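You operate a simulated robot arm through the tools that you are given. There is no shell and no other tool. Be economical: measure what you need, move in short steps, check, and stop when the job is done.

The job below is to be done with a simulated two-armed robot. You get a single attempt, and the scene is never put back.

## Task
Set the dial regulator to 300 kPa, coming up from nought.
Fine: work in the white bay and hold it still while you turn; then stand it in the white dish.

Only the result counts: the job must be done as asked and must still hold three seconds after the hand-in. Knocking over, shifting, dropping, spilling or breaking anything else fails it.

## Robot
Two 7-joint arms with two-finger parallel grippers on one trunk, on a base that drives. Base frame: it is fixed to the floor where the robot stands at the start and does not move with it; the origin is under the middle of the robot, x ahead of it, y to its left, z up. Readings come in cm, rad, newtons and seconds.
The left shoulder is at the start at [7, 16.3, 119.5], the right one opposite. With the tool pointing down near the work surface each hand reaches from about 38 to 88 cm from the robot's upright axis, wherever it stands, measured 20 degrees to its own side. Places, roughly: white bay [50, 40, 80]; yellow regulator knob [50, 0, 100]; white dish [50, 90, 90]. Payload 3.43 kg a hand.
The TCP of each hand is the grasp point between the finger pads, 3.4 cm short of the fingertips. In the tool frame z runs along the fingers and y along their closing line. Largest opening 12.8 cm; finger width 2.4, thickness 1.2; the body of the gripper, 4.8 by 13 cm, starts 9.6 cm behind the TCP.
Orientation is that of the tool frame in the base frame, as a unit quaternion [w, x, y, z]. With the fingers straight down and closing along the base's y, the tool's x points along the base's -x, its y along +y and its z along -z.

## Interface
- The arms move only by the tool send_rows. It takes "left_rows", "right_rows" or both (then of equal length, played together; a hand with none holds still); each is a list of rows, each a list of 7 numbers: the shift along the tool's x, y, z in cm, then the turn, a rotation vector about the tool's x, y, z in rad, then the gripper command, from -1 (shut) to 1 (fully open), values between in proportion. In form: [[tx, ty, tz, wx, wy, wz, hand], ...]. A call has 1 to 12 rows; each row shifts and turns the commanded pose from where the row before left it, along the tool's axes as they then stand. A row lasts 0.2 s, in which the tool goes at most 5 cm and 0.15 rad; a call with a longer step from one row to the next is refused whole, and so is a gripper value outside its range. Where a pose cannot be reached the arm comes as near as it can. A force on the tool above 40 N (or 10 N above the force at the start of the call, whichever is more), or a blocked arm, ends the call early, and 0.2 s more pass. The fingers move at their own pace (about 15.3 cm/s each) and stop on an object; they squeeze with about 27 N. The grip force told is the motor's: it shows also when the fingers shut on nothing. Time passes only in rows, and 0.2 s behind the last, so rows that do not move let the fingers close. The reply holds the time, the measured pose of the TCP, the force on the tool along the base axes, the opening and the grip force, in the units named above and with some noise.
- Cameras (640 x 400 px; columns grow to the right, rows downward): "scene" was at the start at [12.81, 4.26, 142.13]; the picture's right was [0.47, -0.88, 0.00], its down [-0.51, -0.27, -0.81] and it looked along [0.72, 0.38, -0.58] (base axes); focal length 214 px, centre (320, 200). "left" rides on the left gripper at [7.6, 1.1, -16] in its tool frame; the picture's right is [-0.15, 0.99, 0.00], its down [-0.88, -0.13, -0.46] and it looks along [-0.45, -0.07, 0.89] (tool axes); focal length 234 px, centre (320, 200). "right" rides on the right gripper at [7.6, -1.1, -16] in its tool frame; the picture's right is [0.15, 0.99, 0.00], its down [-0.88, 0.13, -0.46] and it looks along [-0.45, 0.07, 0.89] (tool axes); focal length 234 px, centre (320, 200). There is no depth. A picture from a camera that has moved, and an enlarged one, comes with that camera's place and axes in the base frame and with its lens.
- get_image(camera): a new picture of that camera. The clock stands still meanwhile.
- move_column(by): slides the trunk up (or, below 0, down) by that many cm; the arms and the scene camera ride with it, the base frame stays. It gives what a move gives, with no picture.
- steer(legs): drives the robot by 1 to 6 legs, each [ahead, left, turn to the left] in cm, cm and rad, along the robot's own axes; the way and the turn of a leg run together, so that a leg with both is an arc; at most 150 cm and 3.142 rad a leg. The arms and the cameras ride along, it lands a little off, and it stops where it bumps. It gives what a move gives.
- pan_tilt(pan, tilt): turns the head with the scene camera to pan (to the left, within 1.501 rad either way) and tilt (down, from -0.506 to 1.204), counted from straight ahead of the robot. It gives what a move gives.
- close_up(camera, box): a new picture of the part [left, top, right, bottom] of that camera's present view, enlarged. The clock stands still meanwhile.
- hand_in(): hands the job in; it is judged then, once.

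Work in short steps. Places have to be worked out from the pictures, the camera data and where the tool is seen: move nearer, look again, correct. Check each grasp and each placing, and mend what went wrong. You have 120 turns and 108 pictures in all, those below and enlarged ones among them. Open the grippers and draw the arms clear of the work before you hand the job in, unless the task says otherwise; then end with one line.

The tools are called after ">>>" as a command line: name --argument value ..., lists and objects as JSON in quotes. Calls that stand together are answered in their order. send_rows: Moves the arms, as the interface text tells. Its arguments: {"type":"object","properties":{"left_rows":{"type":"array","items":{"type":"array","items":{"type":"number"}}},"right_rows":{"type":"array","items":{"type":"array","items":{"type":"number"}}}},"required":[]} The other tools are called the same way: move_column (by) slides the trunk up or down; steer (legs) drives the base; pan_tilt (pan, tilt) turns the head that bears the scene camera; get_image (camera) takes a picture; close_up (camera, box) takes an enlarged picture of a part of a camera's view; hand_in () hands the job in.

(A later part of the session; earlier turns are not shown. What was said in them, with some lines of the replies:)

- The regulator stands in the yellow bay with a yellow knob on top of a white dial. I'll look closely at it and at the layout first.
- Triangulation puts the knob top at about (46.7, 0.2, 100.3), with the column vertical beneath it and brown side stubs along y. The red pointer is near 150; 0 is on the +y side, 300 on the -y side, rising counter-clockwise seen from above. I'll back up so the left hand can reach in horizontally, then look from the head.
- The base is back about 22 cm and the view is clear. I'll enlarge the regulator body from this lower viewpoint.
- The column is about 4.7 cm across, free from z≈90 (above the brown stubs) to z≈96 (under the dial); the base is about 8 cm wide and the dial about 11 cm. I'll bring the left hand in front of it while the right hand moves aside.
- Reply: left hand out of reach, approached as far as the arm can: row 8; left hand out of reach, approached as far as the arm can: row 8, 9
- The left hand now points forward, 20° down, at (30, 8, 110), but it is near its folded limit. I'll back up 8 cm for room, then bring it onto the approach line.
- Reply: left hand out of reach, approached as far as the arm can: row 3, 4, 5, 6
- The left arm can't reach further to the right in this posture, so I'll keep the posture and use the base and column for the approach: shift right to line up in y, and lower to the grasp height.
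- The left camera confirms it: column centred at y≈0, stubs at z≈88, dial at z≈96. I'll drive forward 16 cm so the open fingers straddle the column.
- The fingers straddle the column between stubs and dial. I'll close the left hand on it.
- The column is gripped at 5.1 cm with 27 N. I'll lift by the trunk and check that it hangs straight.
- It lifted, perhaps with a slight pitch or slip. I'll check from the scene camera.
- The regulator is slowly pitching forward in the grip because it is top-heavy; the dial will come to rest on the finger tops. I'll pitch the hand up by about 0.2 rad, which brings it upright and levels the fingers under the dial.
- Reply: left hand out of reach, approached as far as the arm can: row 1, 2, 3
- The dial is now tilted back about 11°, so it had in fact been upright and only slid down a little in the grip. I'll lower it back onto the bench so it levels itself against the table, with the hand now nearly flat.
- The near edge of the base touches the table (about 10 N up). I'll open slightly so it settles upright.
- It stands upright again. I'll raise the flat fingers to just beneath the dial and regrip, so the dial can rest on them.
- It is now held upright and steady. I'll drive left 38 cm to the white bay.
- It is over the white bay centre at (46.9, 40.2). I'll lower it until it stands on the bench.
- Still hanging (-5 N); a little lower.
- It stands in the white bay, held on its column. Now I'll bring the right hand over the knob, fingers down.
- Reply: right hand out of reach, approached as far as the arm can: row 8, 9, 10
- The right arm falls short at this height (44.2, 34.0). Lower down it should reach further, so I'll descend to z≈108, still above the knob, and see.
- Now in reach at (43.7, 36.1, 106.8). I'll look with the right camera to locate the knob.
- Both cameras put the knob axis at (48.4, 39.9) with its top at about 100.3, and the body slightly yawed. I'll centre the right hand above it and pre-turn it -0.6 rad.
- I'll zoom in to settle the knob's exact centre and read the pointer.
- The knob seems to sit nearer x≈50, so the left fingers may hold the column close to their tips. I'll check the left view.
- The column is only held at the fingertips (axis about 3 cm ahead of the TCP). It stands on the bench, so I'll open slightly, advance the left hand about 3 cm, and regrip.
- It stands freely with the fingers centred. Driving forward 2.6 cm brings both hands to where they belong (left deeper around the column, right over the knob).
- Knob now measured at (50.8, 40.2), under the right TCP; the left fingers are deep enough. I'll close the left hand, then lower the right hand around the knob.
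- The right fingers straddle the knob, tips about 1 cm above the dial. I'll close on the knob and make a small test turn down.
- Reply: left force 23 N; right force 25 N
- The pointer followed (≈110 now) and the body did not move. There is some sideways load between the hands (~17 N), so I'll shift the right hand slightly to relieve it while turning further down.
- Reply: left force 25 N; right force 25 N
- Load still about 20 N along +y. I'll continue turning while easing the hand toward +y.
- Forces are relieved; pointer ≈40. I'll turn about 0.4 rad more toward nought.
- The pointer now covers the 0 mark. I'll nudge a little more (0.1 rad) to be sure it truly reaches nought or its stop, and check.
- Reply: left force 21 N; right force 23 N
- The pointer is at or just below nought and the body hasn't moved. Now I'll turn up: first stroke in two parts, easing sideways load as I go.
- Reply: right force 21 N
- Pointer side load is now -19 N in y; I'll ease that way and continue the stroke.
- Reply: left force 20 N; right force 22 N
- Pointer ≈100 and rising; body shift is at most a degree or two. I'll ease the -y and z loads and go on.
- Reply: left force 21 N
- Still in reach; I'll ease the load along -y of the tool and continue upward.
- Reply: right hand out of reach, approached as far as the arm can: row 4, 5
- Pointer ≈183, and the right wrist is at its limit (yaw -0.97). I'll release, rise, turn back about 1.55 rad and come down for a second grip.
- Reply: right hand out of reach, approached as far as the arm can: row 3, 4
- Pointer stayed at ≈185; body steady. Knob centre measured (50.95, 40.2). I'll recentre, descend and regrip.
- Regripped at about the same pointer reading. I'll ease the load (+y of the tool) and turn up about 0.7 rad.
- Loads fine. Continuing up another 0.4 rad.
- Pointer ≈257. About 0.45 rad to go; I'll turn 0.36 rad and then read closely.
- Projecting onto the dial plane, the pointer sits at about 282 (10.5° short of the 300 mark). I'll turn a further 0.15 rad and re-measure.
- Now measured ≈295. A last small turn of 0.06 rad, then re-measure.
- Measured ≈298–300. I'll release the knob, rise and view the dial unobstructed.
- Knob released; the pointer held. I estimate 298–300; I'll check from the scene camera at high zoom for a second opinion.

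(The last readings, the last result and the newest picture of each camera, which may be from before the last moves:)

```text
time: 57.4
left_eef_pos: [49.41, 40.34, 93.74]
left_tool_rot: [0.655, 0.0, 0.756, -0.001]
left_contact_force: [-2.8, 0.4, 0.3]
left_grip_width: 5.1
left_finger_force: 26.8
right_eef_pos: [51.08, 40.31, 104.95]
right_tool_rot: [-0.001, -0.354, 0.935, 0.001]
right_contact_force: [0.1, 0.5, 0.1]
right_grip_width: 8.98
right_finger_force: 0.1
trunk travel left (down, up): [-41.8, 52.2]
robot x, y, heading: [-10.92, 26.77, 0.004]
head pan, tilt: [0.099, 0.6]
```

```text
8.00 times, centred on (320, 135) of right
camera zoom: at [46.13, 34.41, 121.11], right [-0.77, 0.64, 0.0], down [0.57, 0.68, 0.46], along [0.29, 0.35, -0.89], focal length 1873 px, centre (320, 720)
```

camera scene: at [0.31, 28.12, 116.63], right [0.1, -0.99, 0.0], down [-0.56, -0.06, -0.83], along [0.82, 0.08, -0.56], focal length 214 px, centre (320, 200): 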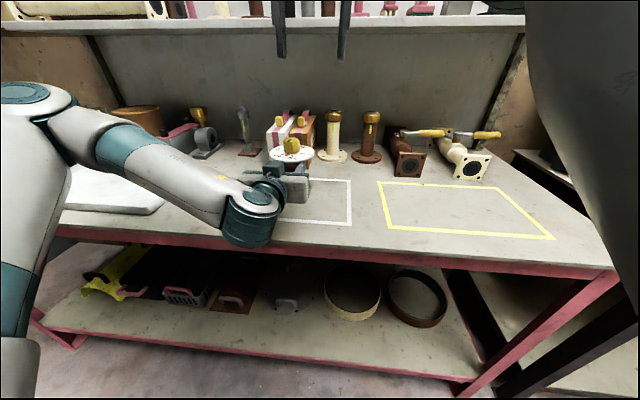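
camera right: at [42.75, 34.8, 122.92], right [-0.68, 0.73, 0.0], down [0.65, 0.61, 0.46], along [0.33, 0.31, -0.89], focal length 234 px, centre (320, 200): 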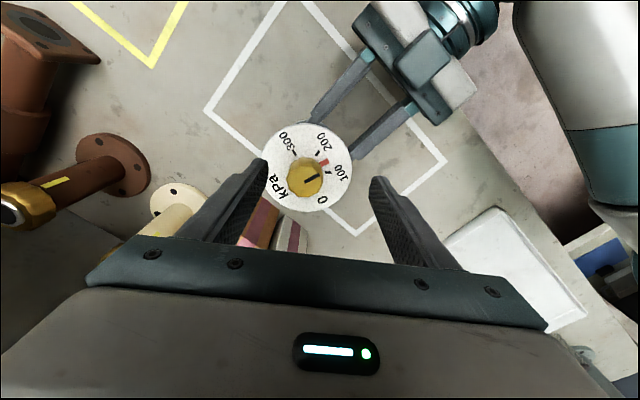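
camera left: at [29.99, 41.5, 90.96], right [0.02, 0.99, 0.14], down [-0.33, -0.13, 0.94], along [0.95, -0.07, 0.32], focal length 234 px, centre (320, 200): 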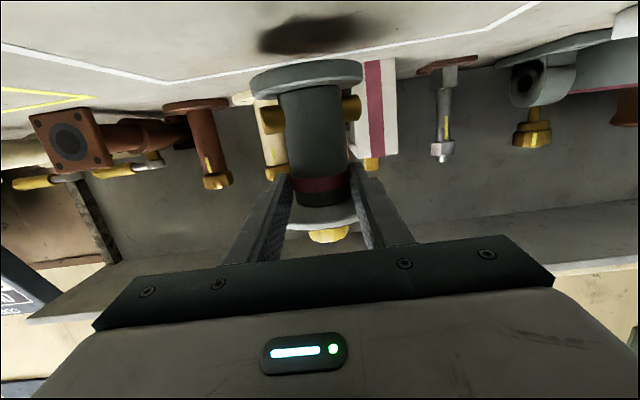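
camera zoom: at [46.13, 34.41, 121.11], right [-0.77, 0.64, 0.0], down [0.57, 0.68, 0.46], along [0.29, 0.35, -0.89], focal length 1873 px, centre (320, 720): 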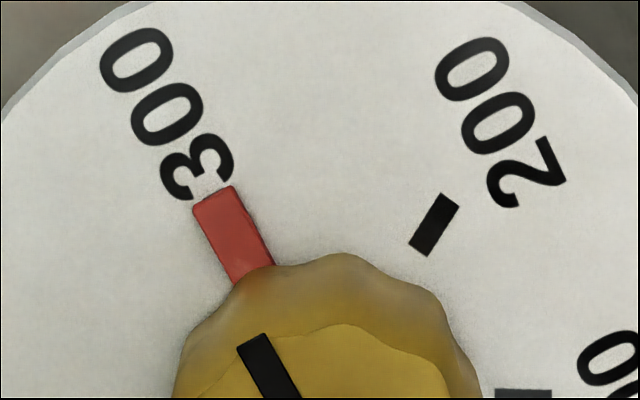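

Careful re-measure gives ≈298–299 kPa, on the mark. I'll take the right hand up and away, leaving the left hand holding the column.

>>> send_rows --right_rows '[[0, 0, -2, 0, 0, 0, 0.4], [0, 0, -2, 0, 0, 0, 0.4], [3, -2, -0.5, 0, 0, 0, 0.4], [3, -2, -0.5, 0, 0, 0, 0.4], [3, -2, -0.5, 0, 0, 0, 0.4], [3, -2, 0, 0, 0, 0, 0.4], [3, -2, 0, 0, 0, 0, 0.4], [3, -2, 0, 0, 0, 0, 0.4], [3, -2, 0, 0, 0, 0, 0.4]]'

>>> pan_tilt --pan 0.7 --tilt 0.6

>>> get_image --camera "scene"

>>> close_up --camera "left" --box '[200, 40, 440, 260]'

```text
time: 59.4
left_eef_pos: [49.39, 40.27, 93.77]
left_tool_rot: [0.655, 0.0, 0.755, 0.0]
left_contact_force: [-0.8, -0.9, 0.7]
left_grip_width: 5.08
left_finger_force: 27.3
right_eef_pos: [44.18, 15.59, 109.87]
right_tool_rot: [0.0, -0.354, 0.935, 0.002]
right_contact_force: [0.8, -0.2, -0.4]
right_grip_width: 9.0
right_finger_force: 0.0
right hand out of reach, approached as far as the arm can: row 2
trunk travel left (down, up): [-41.8, 52.2]
robot x, y, heading: [-10.4, 26.94, 0.009]
head pan, tilt: [0.099, 0.6]
```

```text
time: 60.4
left_eef_pos: [49.44, 40.29, 93.69]
left_tool_rot: [0.655, -0.001, 0.756, 0.0]
left_contact_force: [-0.9, 1.0, 0.7]
left_grip_width: 5.07
left_finger_force: 26.9
right_eef_pos: [44.22, 15.7, 110.07]
right_tool_rot: [-0.001, -0.354, 0.935, 0.001]
right_contact_force: [-0.6, -0.2, 0.1]
right_grip_width: 8.96
right_finger_force: 0.0
trunk travel left (down, up): [-41.8, 52.2]
robot x, y, heading: [-11.08, 27.03, 0.005]
head pan, tilt: [0.7, 0.6]
```

```text
40 pictures are left
camera scene: at [0.94, 32.82, 116.61], right [0.65, -0.76, 0.0], down [-0.43, -0.37, -0.83], along [0.63, 0.53, -0.56], focal length 214 px, centre (320, 200)
```

scene: 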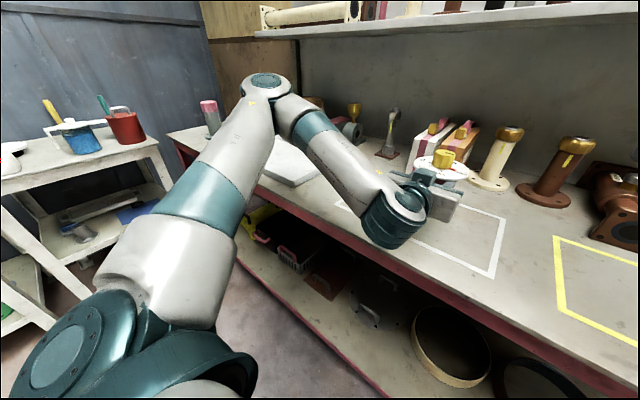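

```text
1.82 times, centred on (320, 150) of left
camera zoom: at [32.48, 41.5, 88.36], right [0.02, 0.99, 0.14], down [-0.33, -0.13, 0.94], along [0.95, -0.07, 0.32], focal length 426 px, centre (320, 291)
```

zoom: 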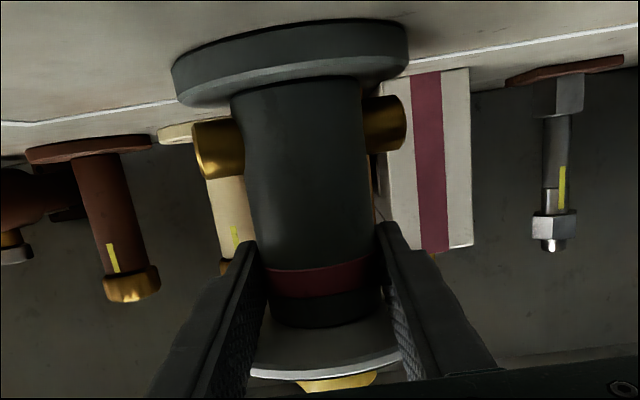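

The regulator is still firmly held. The dish spans about x 37–59, y 73–111 and the path is clear, so I'll lift 4.5 cm and check the grip.

>>> move_column --by 4.5

>>> close_up --camera "left" --box '[200, 40, 440, 260]'

>>> close_up --camera "scene" --box '[380, 110, 500, 230]'

```text
time: 61.3
left_eef_pos: [49.42, 40.28, 98.03]
left_tool_rot: [0.654, 0.0, 0.757, -0.001]
left_contact_force: [0.1, -0.5, -5.5]
left_grip_width: 5.04
left_finger_force: 27.0
right_eef_pos: [44.38, 15.72, 114.37]
right_tool_rot: [-0.001, -0.354, 0.935, 0.0]
right_contact_force: [-0.1, 0.1, -1.1]
right_grip_width: 8.98
right_finger_force: 0.0
trunk travel left (down, up): [-46.3, 47.7]
robot x, y, heading: [-11.08, 27.03, 0.002]
head pan, tilt: [0.7, 0.6]
```

```text
1.82 times, centred on (320, 150) of left
camera zoom: at [32.56, 41.51, 92.8], right [0.02, 0.99, 0.14], down [-0.32, -0.13, 0.94], along [0.95, -0.07, 0.32], focal length 426 px, centre (320, 291)
```

zoom: 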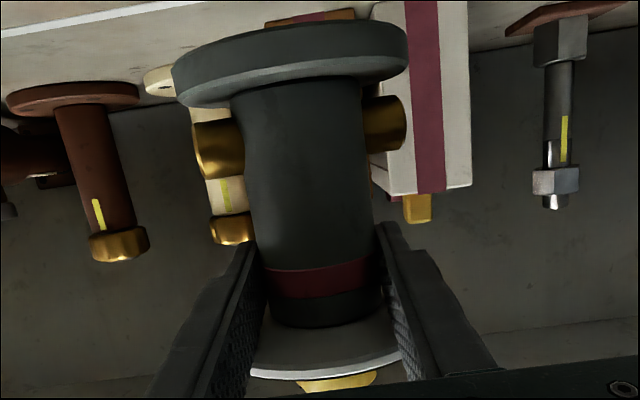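

```text
3.33 times, centred on (440, 170) of scene
camera zoom: at [1.05, 32.84, 121.1], right [0.65, -0.76, 0.0], down [-0.43, -0.37, -0.82], along [0.63, 0.53, -0.57], focal length 715 px, centre (-80, 300)
```

zoom: 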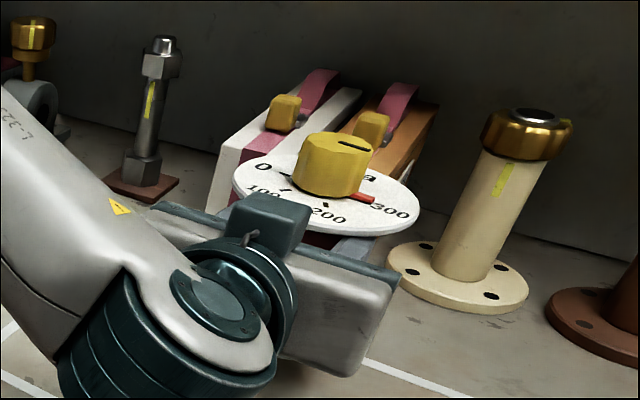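

Held upright with no slip. Now driving left 46 cm and back 2 cm, over the dish.

>>> steer --legs '[[-2, 24, 0], [0, 22, 0]]'

>>> get_image --camera "scene"

>>> get_image --camera "left"

```text
time: 64.3
left_eef_pos: [47.28, 86.33, 98.12]
left_tool_rot: [0.655, 0.001, 0.755, -0.002]
left_contact_force: [-0.4, 0.1, -5.6]
left_grip_width: 5.09
left_finger_force: 27.0
right_eef_pos: [42.12, 61.83, 114.4]
right_tool_rot: [-0.002, -0.353, 0.935, 0.0]
right_contact_force: [1.3, 0.4, 0.6]
right_grip_width: 8.99
right_finger_force: 0.0
trunk travel left (down, up): [-46.3, 47.7]
robot x, y, heading: [-13.1, 73.54, 0.003]
head pan, tilt: [0.7, 0.6]
```

```text
36 pictures are left
camera scene: at [-1.14, 78.99, 121.1], right [0.65, -0.76, 0.0], down [-0.43, -0.37, -0.82], along [0.63, 0.53, -0.57], focal length 214 px, centre (320, 200)
```

scene: 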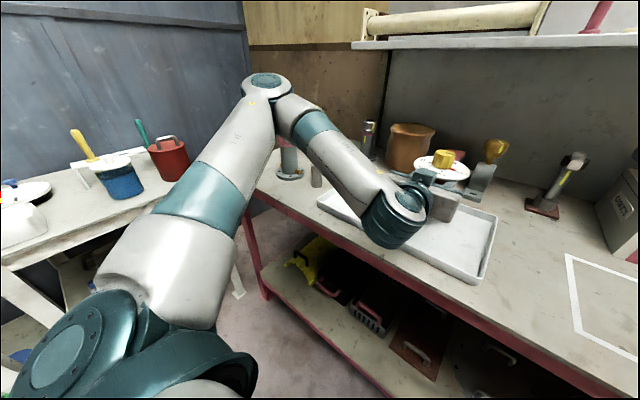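

```text
35 pictures are left
camera left: at [30.4, 87.58, 92.82], right [0.02, 0.99, 0.14], down [-0.33, -0.13, 0.94], along [0.95, -0.07, 0.32], focal length 234 px, centre (320, 200)
```

left: 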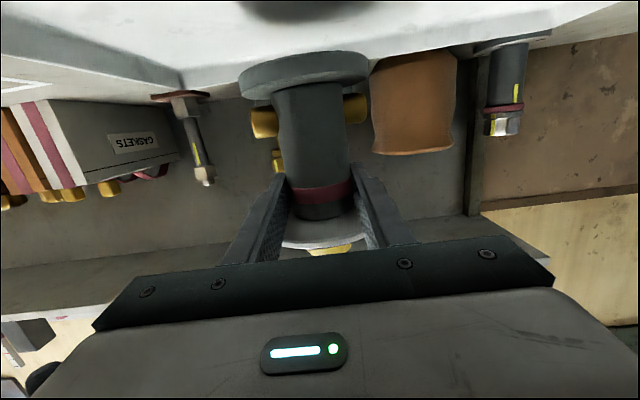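

It is over the dish at about (48.8, 86.4). I'll lower in stages until the force shows it standing.

>>> move_column --by -3

>>> get_image --camera "left"

```text
time: 65.1
left_eef_pos: [47.27, 86.28, 95.2]
left_tool_rot: [0.655, 0.0, 0.756, -0.001]
left_contact_force: [0.1, -0.3, -4.8]
left_grip_width: 5.1
left_finger_force: 26.8
right_eef_pos: [42.09, 61.63, 111.48]
right_tool_rot: [-0.001, -0.353, 0.935, 0.0]
right_contact_force: [-0.1, -0.4, 0.5]
right_grip_width: 8.98
right_finger_force: 0.1
trunk travel left (down, up): [-43.3, 50.7]
robot x, y, heading: [-13.01, 73.39, 0.003]
head pan, tilt: [0.7, 0.6]
```

```text
34 pictures are left
camera left: at [30.36, 87.51, 89.85], right [0.02, 0.99, 0.14], down [-0.33, -0.13, 0.94], along [0.95, -0.07, 0.32], focal length 234 px, centre (320, 200)
```

left: 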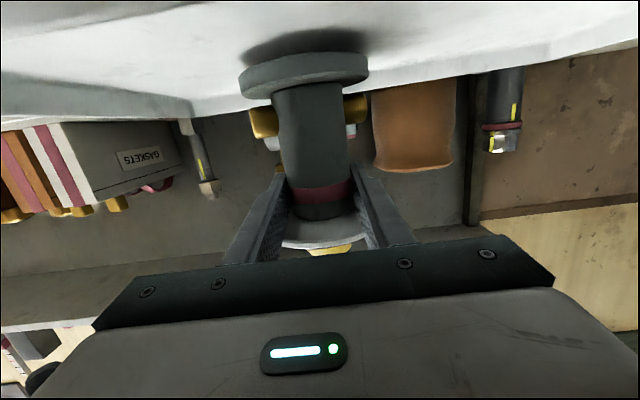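

Still hanging, close to the floor of the dish. Two more small steps down.

>>> move_column --by -0.6

>>> move_column --by -0.3

```text
time: 65.7
left_eef_pos: [47.33, 86.25, 94.56]
left_tool_rot: [0.654, 0.0, 0.756, -0.001]
left_contact_force: [0.0, -0.4, -4.2]
left_grip_width: 5.09
left_finger_force: 27.3
right_eef_pos: [42.03, 61.81, 110.98]
right_tool_rot: [0.0, -0.353, 0.935, 0.001]
right_contact_force: [-0.1, -0.5, -0.8]
right_grip_width: 8.96
right_finger_force: 0.1
trunk travel left (down, up): [-42.7, 51.3]
robot x, y, heading: [-12.72, 73.04, 0.007]
head pan, tilt: [0.7, 0.6]
```

```text
time: 66.2
left_eef_pos: [47.39, 86.34, 94.11]
left_tool_rot: [0.655, 0.001, 0.756, -0.001]
left_contact_force: [-0.7, -0.7, -5.1]
left_grip_width: 5.09
left_finger_force: 26.9
right_eef_pos: [42.1, 61.7, 110.67]
right_tool_rot: [0.0, -0.354, 0.935, 0.001]
right_contact_force: [-0.2, 0.5, 0.5]
right_grip_width: 8.96
right_finger_force: 0.1
trunk travel left (down, up): [-42.4, 51.6]
robot x, y, heading: [-12.9, 73.07, 0.0]
head pan, tilt: [0.7, 0.6]
```

>>> move_column --by -0.3

```text
time: 66.7
left_eef_pos: [47.27, 86.33, 94.18]
left_tool_rot: [0.657, -0.001, 0.754, 0.0]
left_contact_force: [2.6, 1.2, 6.3]
left_grip_width: 5.08
left_finger_force: 26.8
right_eef_pos: [42.03, 61.73, 110.35]
right_tool_rot: [-0.001, -0.353, 0.935, 0.001]
right_contact_force: [-0.9, -0.2, -0.2]
right_grip_width: 8.96
right_finger_force: 0.0
trunk travel left (down, up): [-42.1, 51.9]
robot x, y, heading: [-13.33, 72.97, 0.002]
head pan, tilt: [0.7, 0.6]
```

It now stands (force reversed to +6 N). I'll open the left hand and check.

>>> send_rows --left_rows '[[0, 0, 0, 0, 0, 0, -0.1], [0, 0, 0, 0, 0, 0, 0.1], [0, 0, 0, 0, 0, 0, 0.3], [0, 0, 0, 0, 0, 0, 0.3]]'

>>> get_image --camera "left"

```text
time: 67.7
left_eef_pos: [47.17, 86.31, 93.91]
left_tool_rot: [0.655, 0.001, 0.756, -0.002]
left_contact_force: [0.1, 0.2, 0.1]
left_grip_width: 8.33
left_finger_force: 0.0
right_eef_pos: [42.13, 61.75, 110.2]
right_tool_rot: [0.0, -0.353, 0.936, 0.001]
right_contact_force: [1.0, -0.2, -0.2]
right_grip_width: 8.98
right_finger_force: 0.0
trunk travel left (down, up): [-42.1, 51.9]
robot x, y, heading: [-12.92, 73.31, 0.004]
head pan, tilt: [0.7, 0.6]
```

```text
33 pictures are left
camera left: at [30.36, 87.52, 88.65], right [0.02, 0.99, 0.14], down [-0.33, -0.13, 0.94], along [0.95, -0.07, 0.32], focal length 234 px, centre (320, 200)
```

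left: 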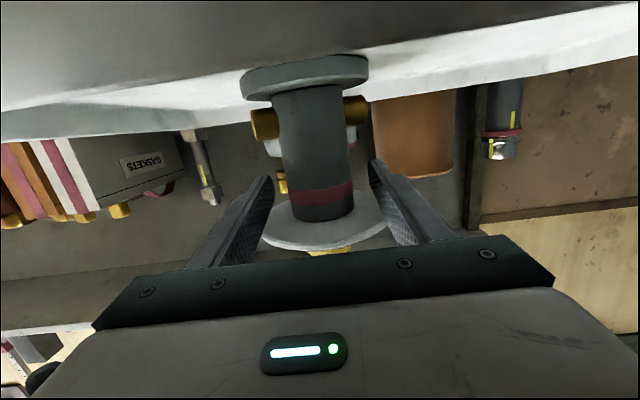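

It stands freely in the dish. I'll back the robot out straight 20 cm and look at the result.

>>> steer --legs '[[-20, 0, 0]]'

>>> pan_tilt --pan 0.3 --tilt 0.55

>>> get_image --camera "scene"

```text
time: 69.3
left_eef_pos: [27.17, 86.03, 94.08]
left_tool_rot: [0.655, 0.001, 0.755, -0.002]
left_contact_force: [-0.8, 0.7, 0.8]
left_grip_width: 8.32
left_finger_force: 0.0
right_eef_pos: [21.88, 61.54, 110.35]
right_tool_rot: [0.0, -0.352, 0.936, 0.0]
right_contact_force: [-1.2, -0.2, -0.1]
right_grip_width: 8.95
right_finger_force: 0.1
trunk travel left (down, up): [-42.1, 51.9]
robot x, y, heading: [-33.14, 72.89, 0.002]
head pan, tilt: [0.7, 0.6]
```

```text
time: 70.2
left_eef_pos: [27.25, 86.13, 93.9]
left_tool_rot: [0.655, 0.002, 0.756, -0.002]
left_contact_force: [-0.1, -0.5, 0.4]
left_grip_width: 8.34
left_finger_force: 0.1
right_eef_pos: [21.93, 61.53, 110.34]
right_tool_rot: [-0.001, -0.351, 0.936, 0.001]
right_contact_force: [0.2, 0.3, -0.4]
right_grip_width: 8.97
right_finger_force: 0.0
trunk travel left (down, up): [-42.1, 51.9]
robot x, y, heading: [-32.8, 73.04, -0.006]
head pan, tilt: [0.3, 0.55]
```

```text
32 pictures are left
camera scene: at [-19.38, 75.84, 117.36], right [0.29, -0.96, 0.0], down [-0.5, -0.15, -0.85], along [0.81, 0.25, -0.52], focal length 214 px, centre (320, 200)
```

scene: 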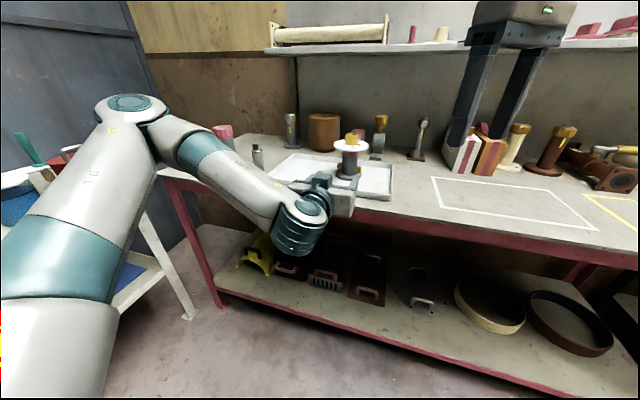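

The hands are clear. I'll raise the trunk for a last view of the dial and footing.

>>> move_column --by 25

>>> pan_tilt --pan 0.2 --tilt 0.7

>>> get_image --camera "scene"

```text
time: 72.7
left_eef_pos: [27.28, 85.99, 119.0]
left_tool_rot: [0.654, 0.001, 0.756, -0.002]
left_contact_force: [-1.3, 0.0, 0.3]
left_grip_width: 8.33
left_finger_force: 0.1
right_eef_pos: [21.95, 61.57, 135.41]
right_tool_rot: [0.0, -0.351, 0.936, 0.001]
right_contact_force: [0.3, 0.1, 0.4]
right_grip_width: 8.95
right_finger_force: 0.0
trunk travel left (down, up): [-67.1, 26.9]
robot x, y, heading: [-32.65, 73.44, -0.002]
head pan, tilt: [0.3, 0.55]
```

```text
time: 73.4
left_eef_pos: [27.33, 86.03, 118.87]
left_tool_rot: [0.655, 0.002, 0.756, -0.002]
left_contact_force: [-0.1, 0.4, -0.5]
left_grip_width: 8.28
left_finger_force: 0.1
right_eef_pos: [21.94, 61.38, 135.28]
right_tool_rot: [0.0, -0.352, 0.936, 0.002]
right_contact_force: [0.7, 1.4, 0.0]
right_grip_width: 8.96
right_finger_force: 0.0
trunk travel left (down, up): [-67.1, 26.9]
robot x, y, heading: [-33.22, 72.89, 0.003]
head pan, tilt: [0.201, 0.7]
```

```text
31 pictures are left
camera scene: at [-19.62, 74.88, 141.05], right [0.2, -0.98, 0.0], down [-0.63, -0.13, -0.77], along [0.75, 0.15, -0.64], focal length 214 px, centre (320, 200)
```

scene: 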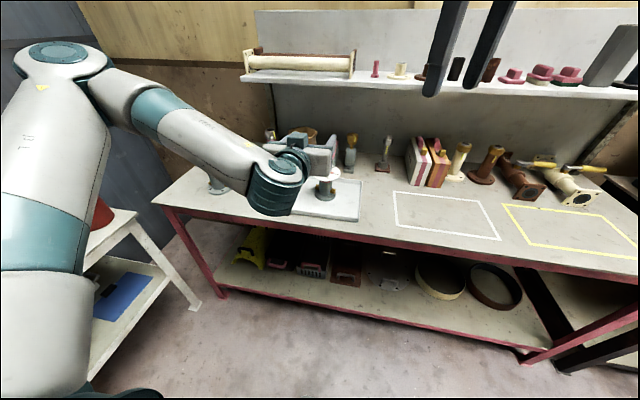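

The left hand blocks the view; I'll drive 25 cm right and look again.

>>> steer --legs '[[0, -25, 0]]'

>>> pan_tilt --pan 0.5 --tilt 0.5

>>> get_image --camera "scene"

```text
time: 75.3
left_eef_pos: [27.32, 60.93, 118.95]
left_tool_rot: [0.655, 0.002, 0.756, -0.003]
left_contact_force: [-0.3, 0.9, -0.5]
left_grip_width: 8.35
left_finger_force: 0.0
right_eef_pos: [21.89, 36.37, 135.23]
right_tool_rot: [-0.001, -0.352, 0.936, 0.0]
right_contact_force: [-0.2, 0.1, -0.4]
right_grip_width: 8.97
right_finger_force: 0.1
trunk travel left (down, up): [-67.1, 26.9]
robot x, y, heading: [-33.07, 47.92, -0.001]
head pan, tilt: [0.201, 0.7]
```

```text
time: 76.1
left_eef_pos: [27.31, 60.85, 118.99]
left_tool_rot: [0.655, 0.003, 0.756, -0.003]
left_contact_force: [-0.5, 0.1, -0.2]
left_grip_width: 8.34
left_finger_force: 0.1
right_eef_pos: [21.95, 36.24, 135.2]
right_tool_rot: [-0.001, -0.352, 0.936, 0.001]
right_contact_force: [-0.4, 1.4, -0.2]
right_grip_width: 8.98
right_finger_force: 0.1
trunk travel left (down, up): [-67.1, 26.9]
robot x, y, heading: [-32.8, 48.12, -0.004]
head pan, tilt: [0.499, 0.499]
```

```text
30 pictures are left
camera scene: at [-20.0, 52.29, 142.82], right [0.48, -0.88, 0.0], down [-0.42, -0.23, -0.88], along [0.77, 0.42, -0.48], focal length 214 px, centre (320, 200)
```

scene: 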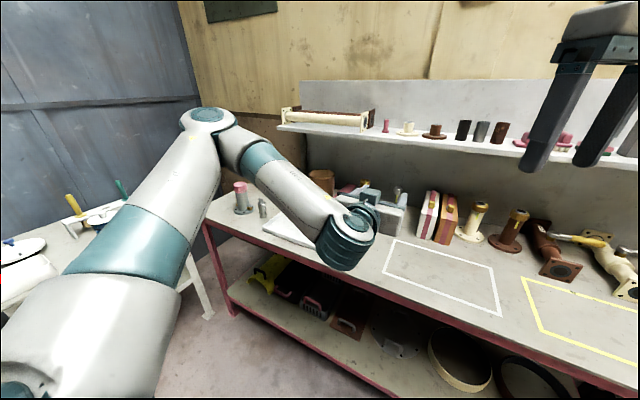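

The hand still blocks the line of sight. Looking from further left (robot at y≈85) puts the regulator between the two hands.

>>> steer --legs '[[0, 38, 0]]'

>>> pan_tilt --pan 0 --tilt 0.6

>>> get_image --camera "scene"

```text
time: 78.5
left_eef_pos: [27.41, 98.16, 118.9]
left_tool_rot: [0.655, 0.004, 0.755, -0.004]
left_contact_force: [0.3, 0.0, 0.2]
left_grip_width: 8.32
left_finger_force: 0.1
right_eef_pos: [22.0, 73.64, 135.4]
right_tool_rot: [0.0, -0.351, 0.936, 0.0]
right_contact_force: [-0.5, 0.0, 0.6]
right_grip_width: 8.95
right_finger_force: 0.0
trunk travel left (down, up): [-67.1, 26.9]
robot x, y, heading: [-32.6, 85.56, -0.006]
head pan, tilt: [0.499, 0.499]
```

```text
time: 79.4
left_eef_pos: [27.52, 98.19, 118.9]
left_tool_rot: [0.655, 0.003, 0.756, -0.003]
left_contact_force: [-0.3, -0.1, -0.1]
left_grip_width: 8.33
left_finger_force: 0.0
right_eef_pos: [21.97, 73.66, 135.22]
right_tool_rot: [0.001, -0.351, 0.936, 0.001]
right_contact_force: [0.1, -0.5, 0.0]
right_grip_width: 8.97
right_finger_force: 0.0
trunk travel left (down, up): [-67.1, 26.9]
robot x, y, heading: [-32.8, 85.29, -0.007]
head pan, tilt: [0.0, 0.6]
```

```text
29 pictures are left
camera scene: at [-19.02, 85.46, 141.91], right [0.0, -1.0, 0.0], down [-0.56, 0.0, -0.83], along [0.83, 0.0, -0.56], focal length 214 px, centre (320, 200)
```

scene: 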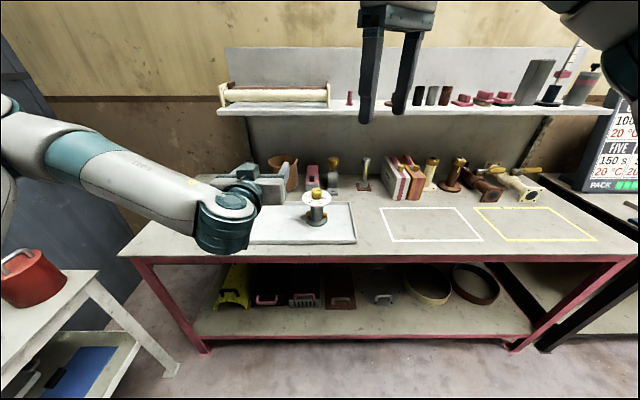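

>>> close_up --camera "scene" --box '[290, 180, 340, 230]'

>>> close_up --camera "right" --box '[160, 0, 640, 300]'

```text
8.00 times, centred on (315, 205) of scene
camera zoom: at [-19.02, 85.46, 141.91], right [0.0, -1.0, 0.0], down [-0.56, 0.0, -0.83], along [0.83, 0.0, -0.56], focal length 1716 px, centre (360, 160)
```

zoom: 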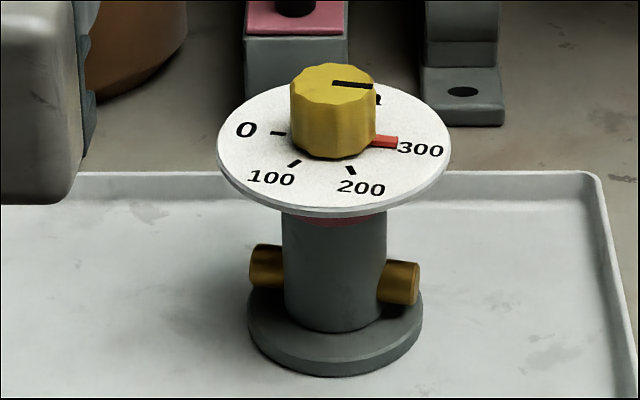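

```text
1.33 times, centred on (400, 150) of right
camera zoom: at [17.02, 67.83, 151.41], right [-0.76, 0.65, 0.0], down [0.58, 0.68, 0.46], along [0.3, 0.35, -0.89], focal length 312 px, centre (213, 267)
```

zoom: 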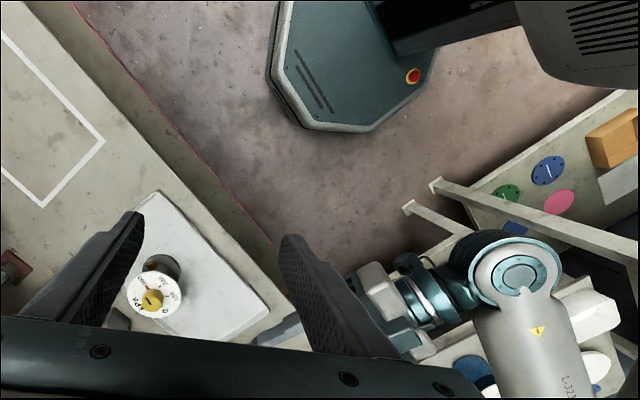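

It stands level in the dish with the pointer at 300. One tighter zoom to confirm the reading.

>>> close_up --camera "scene" --box '[304, 186, 328, 210]'

```text
16.00 times, centred on (316, 198) of scene
camera zoom: at [-19.02, 85.46, 141.91], right [0.0, -1.0, 0.0], down [-0.56, 0.0, -0.83], along [0.83, 0.0, -0.56], focal length 3432 px, centre (384, 232)
```

zoom: 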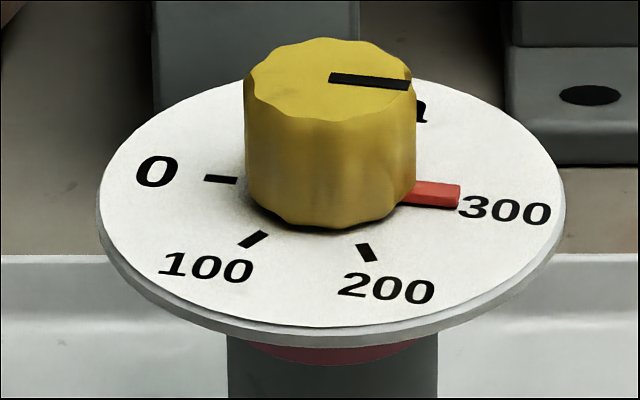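

The pointer is parallel to the 0–300 line and lies on the 300 mark, within about 2°. The regulator stands level in the dish, both grippers are open and clear, and nothing else was disturbed. Handing in.

>>> hand_in

```text
The job is handed in.
```

The dial regulator was turned down to nought, brought up to 300 kPa (reading about 298–300) while held still in the white bay, and now stands upright in the white dish; the job is handed in.
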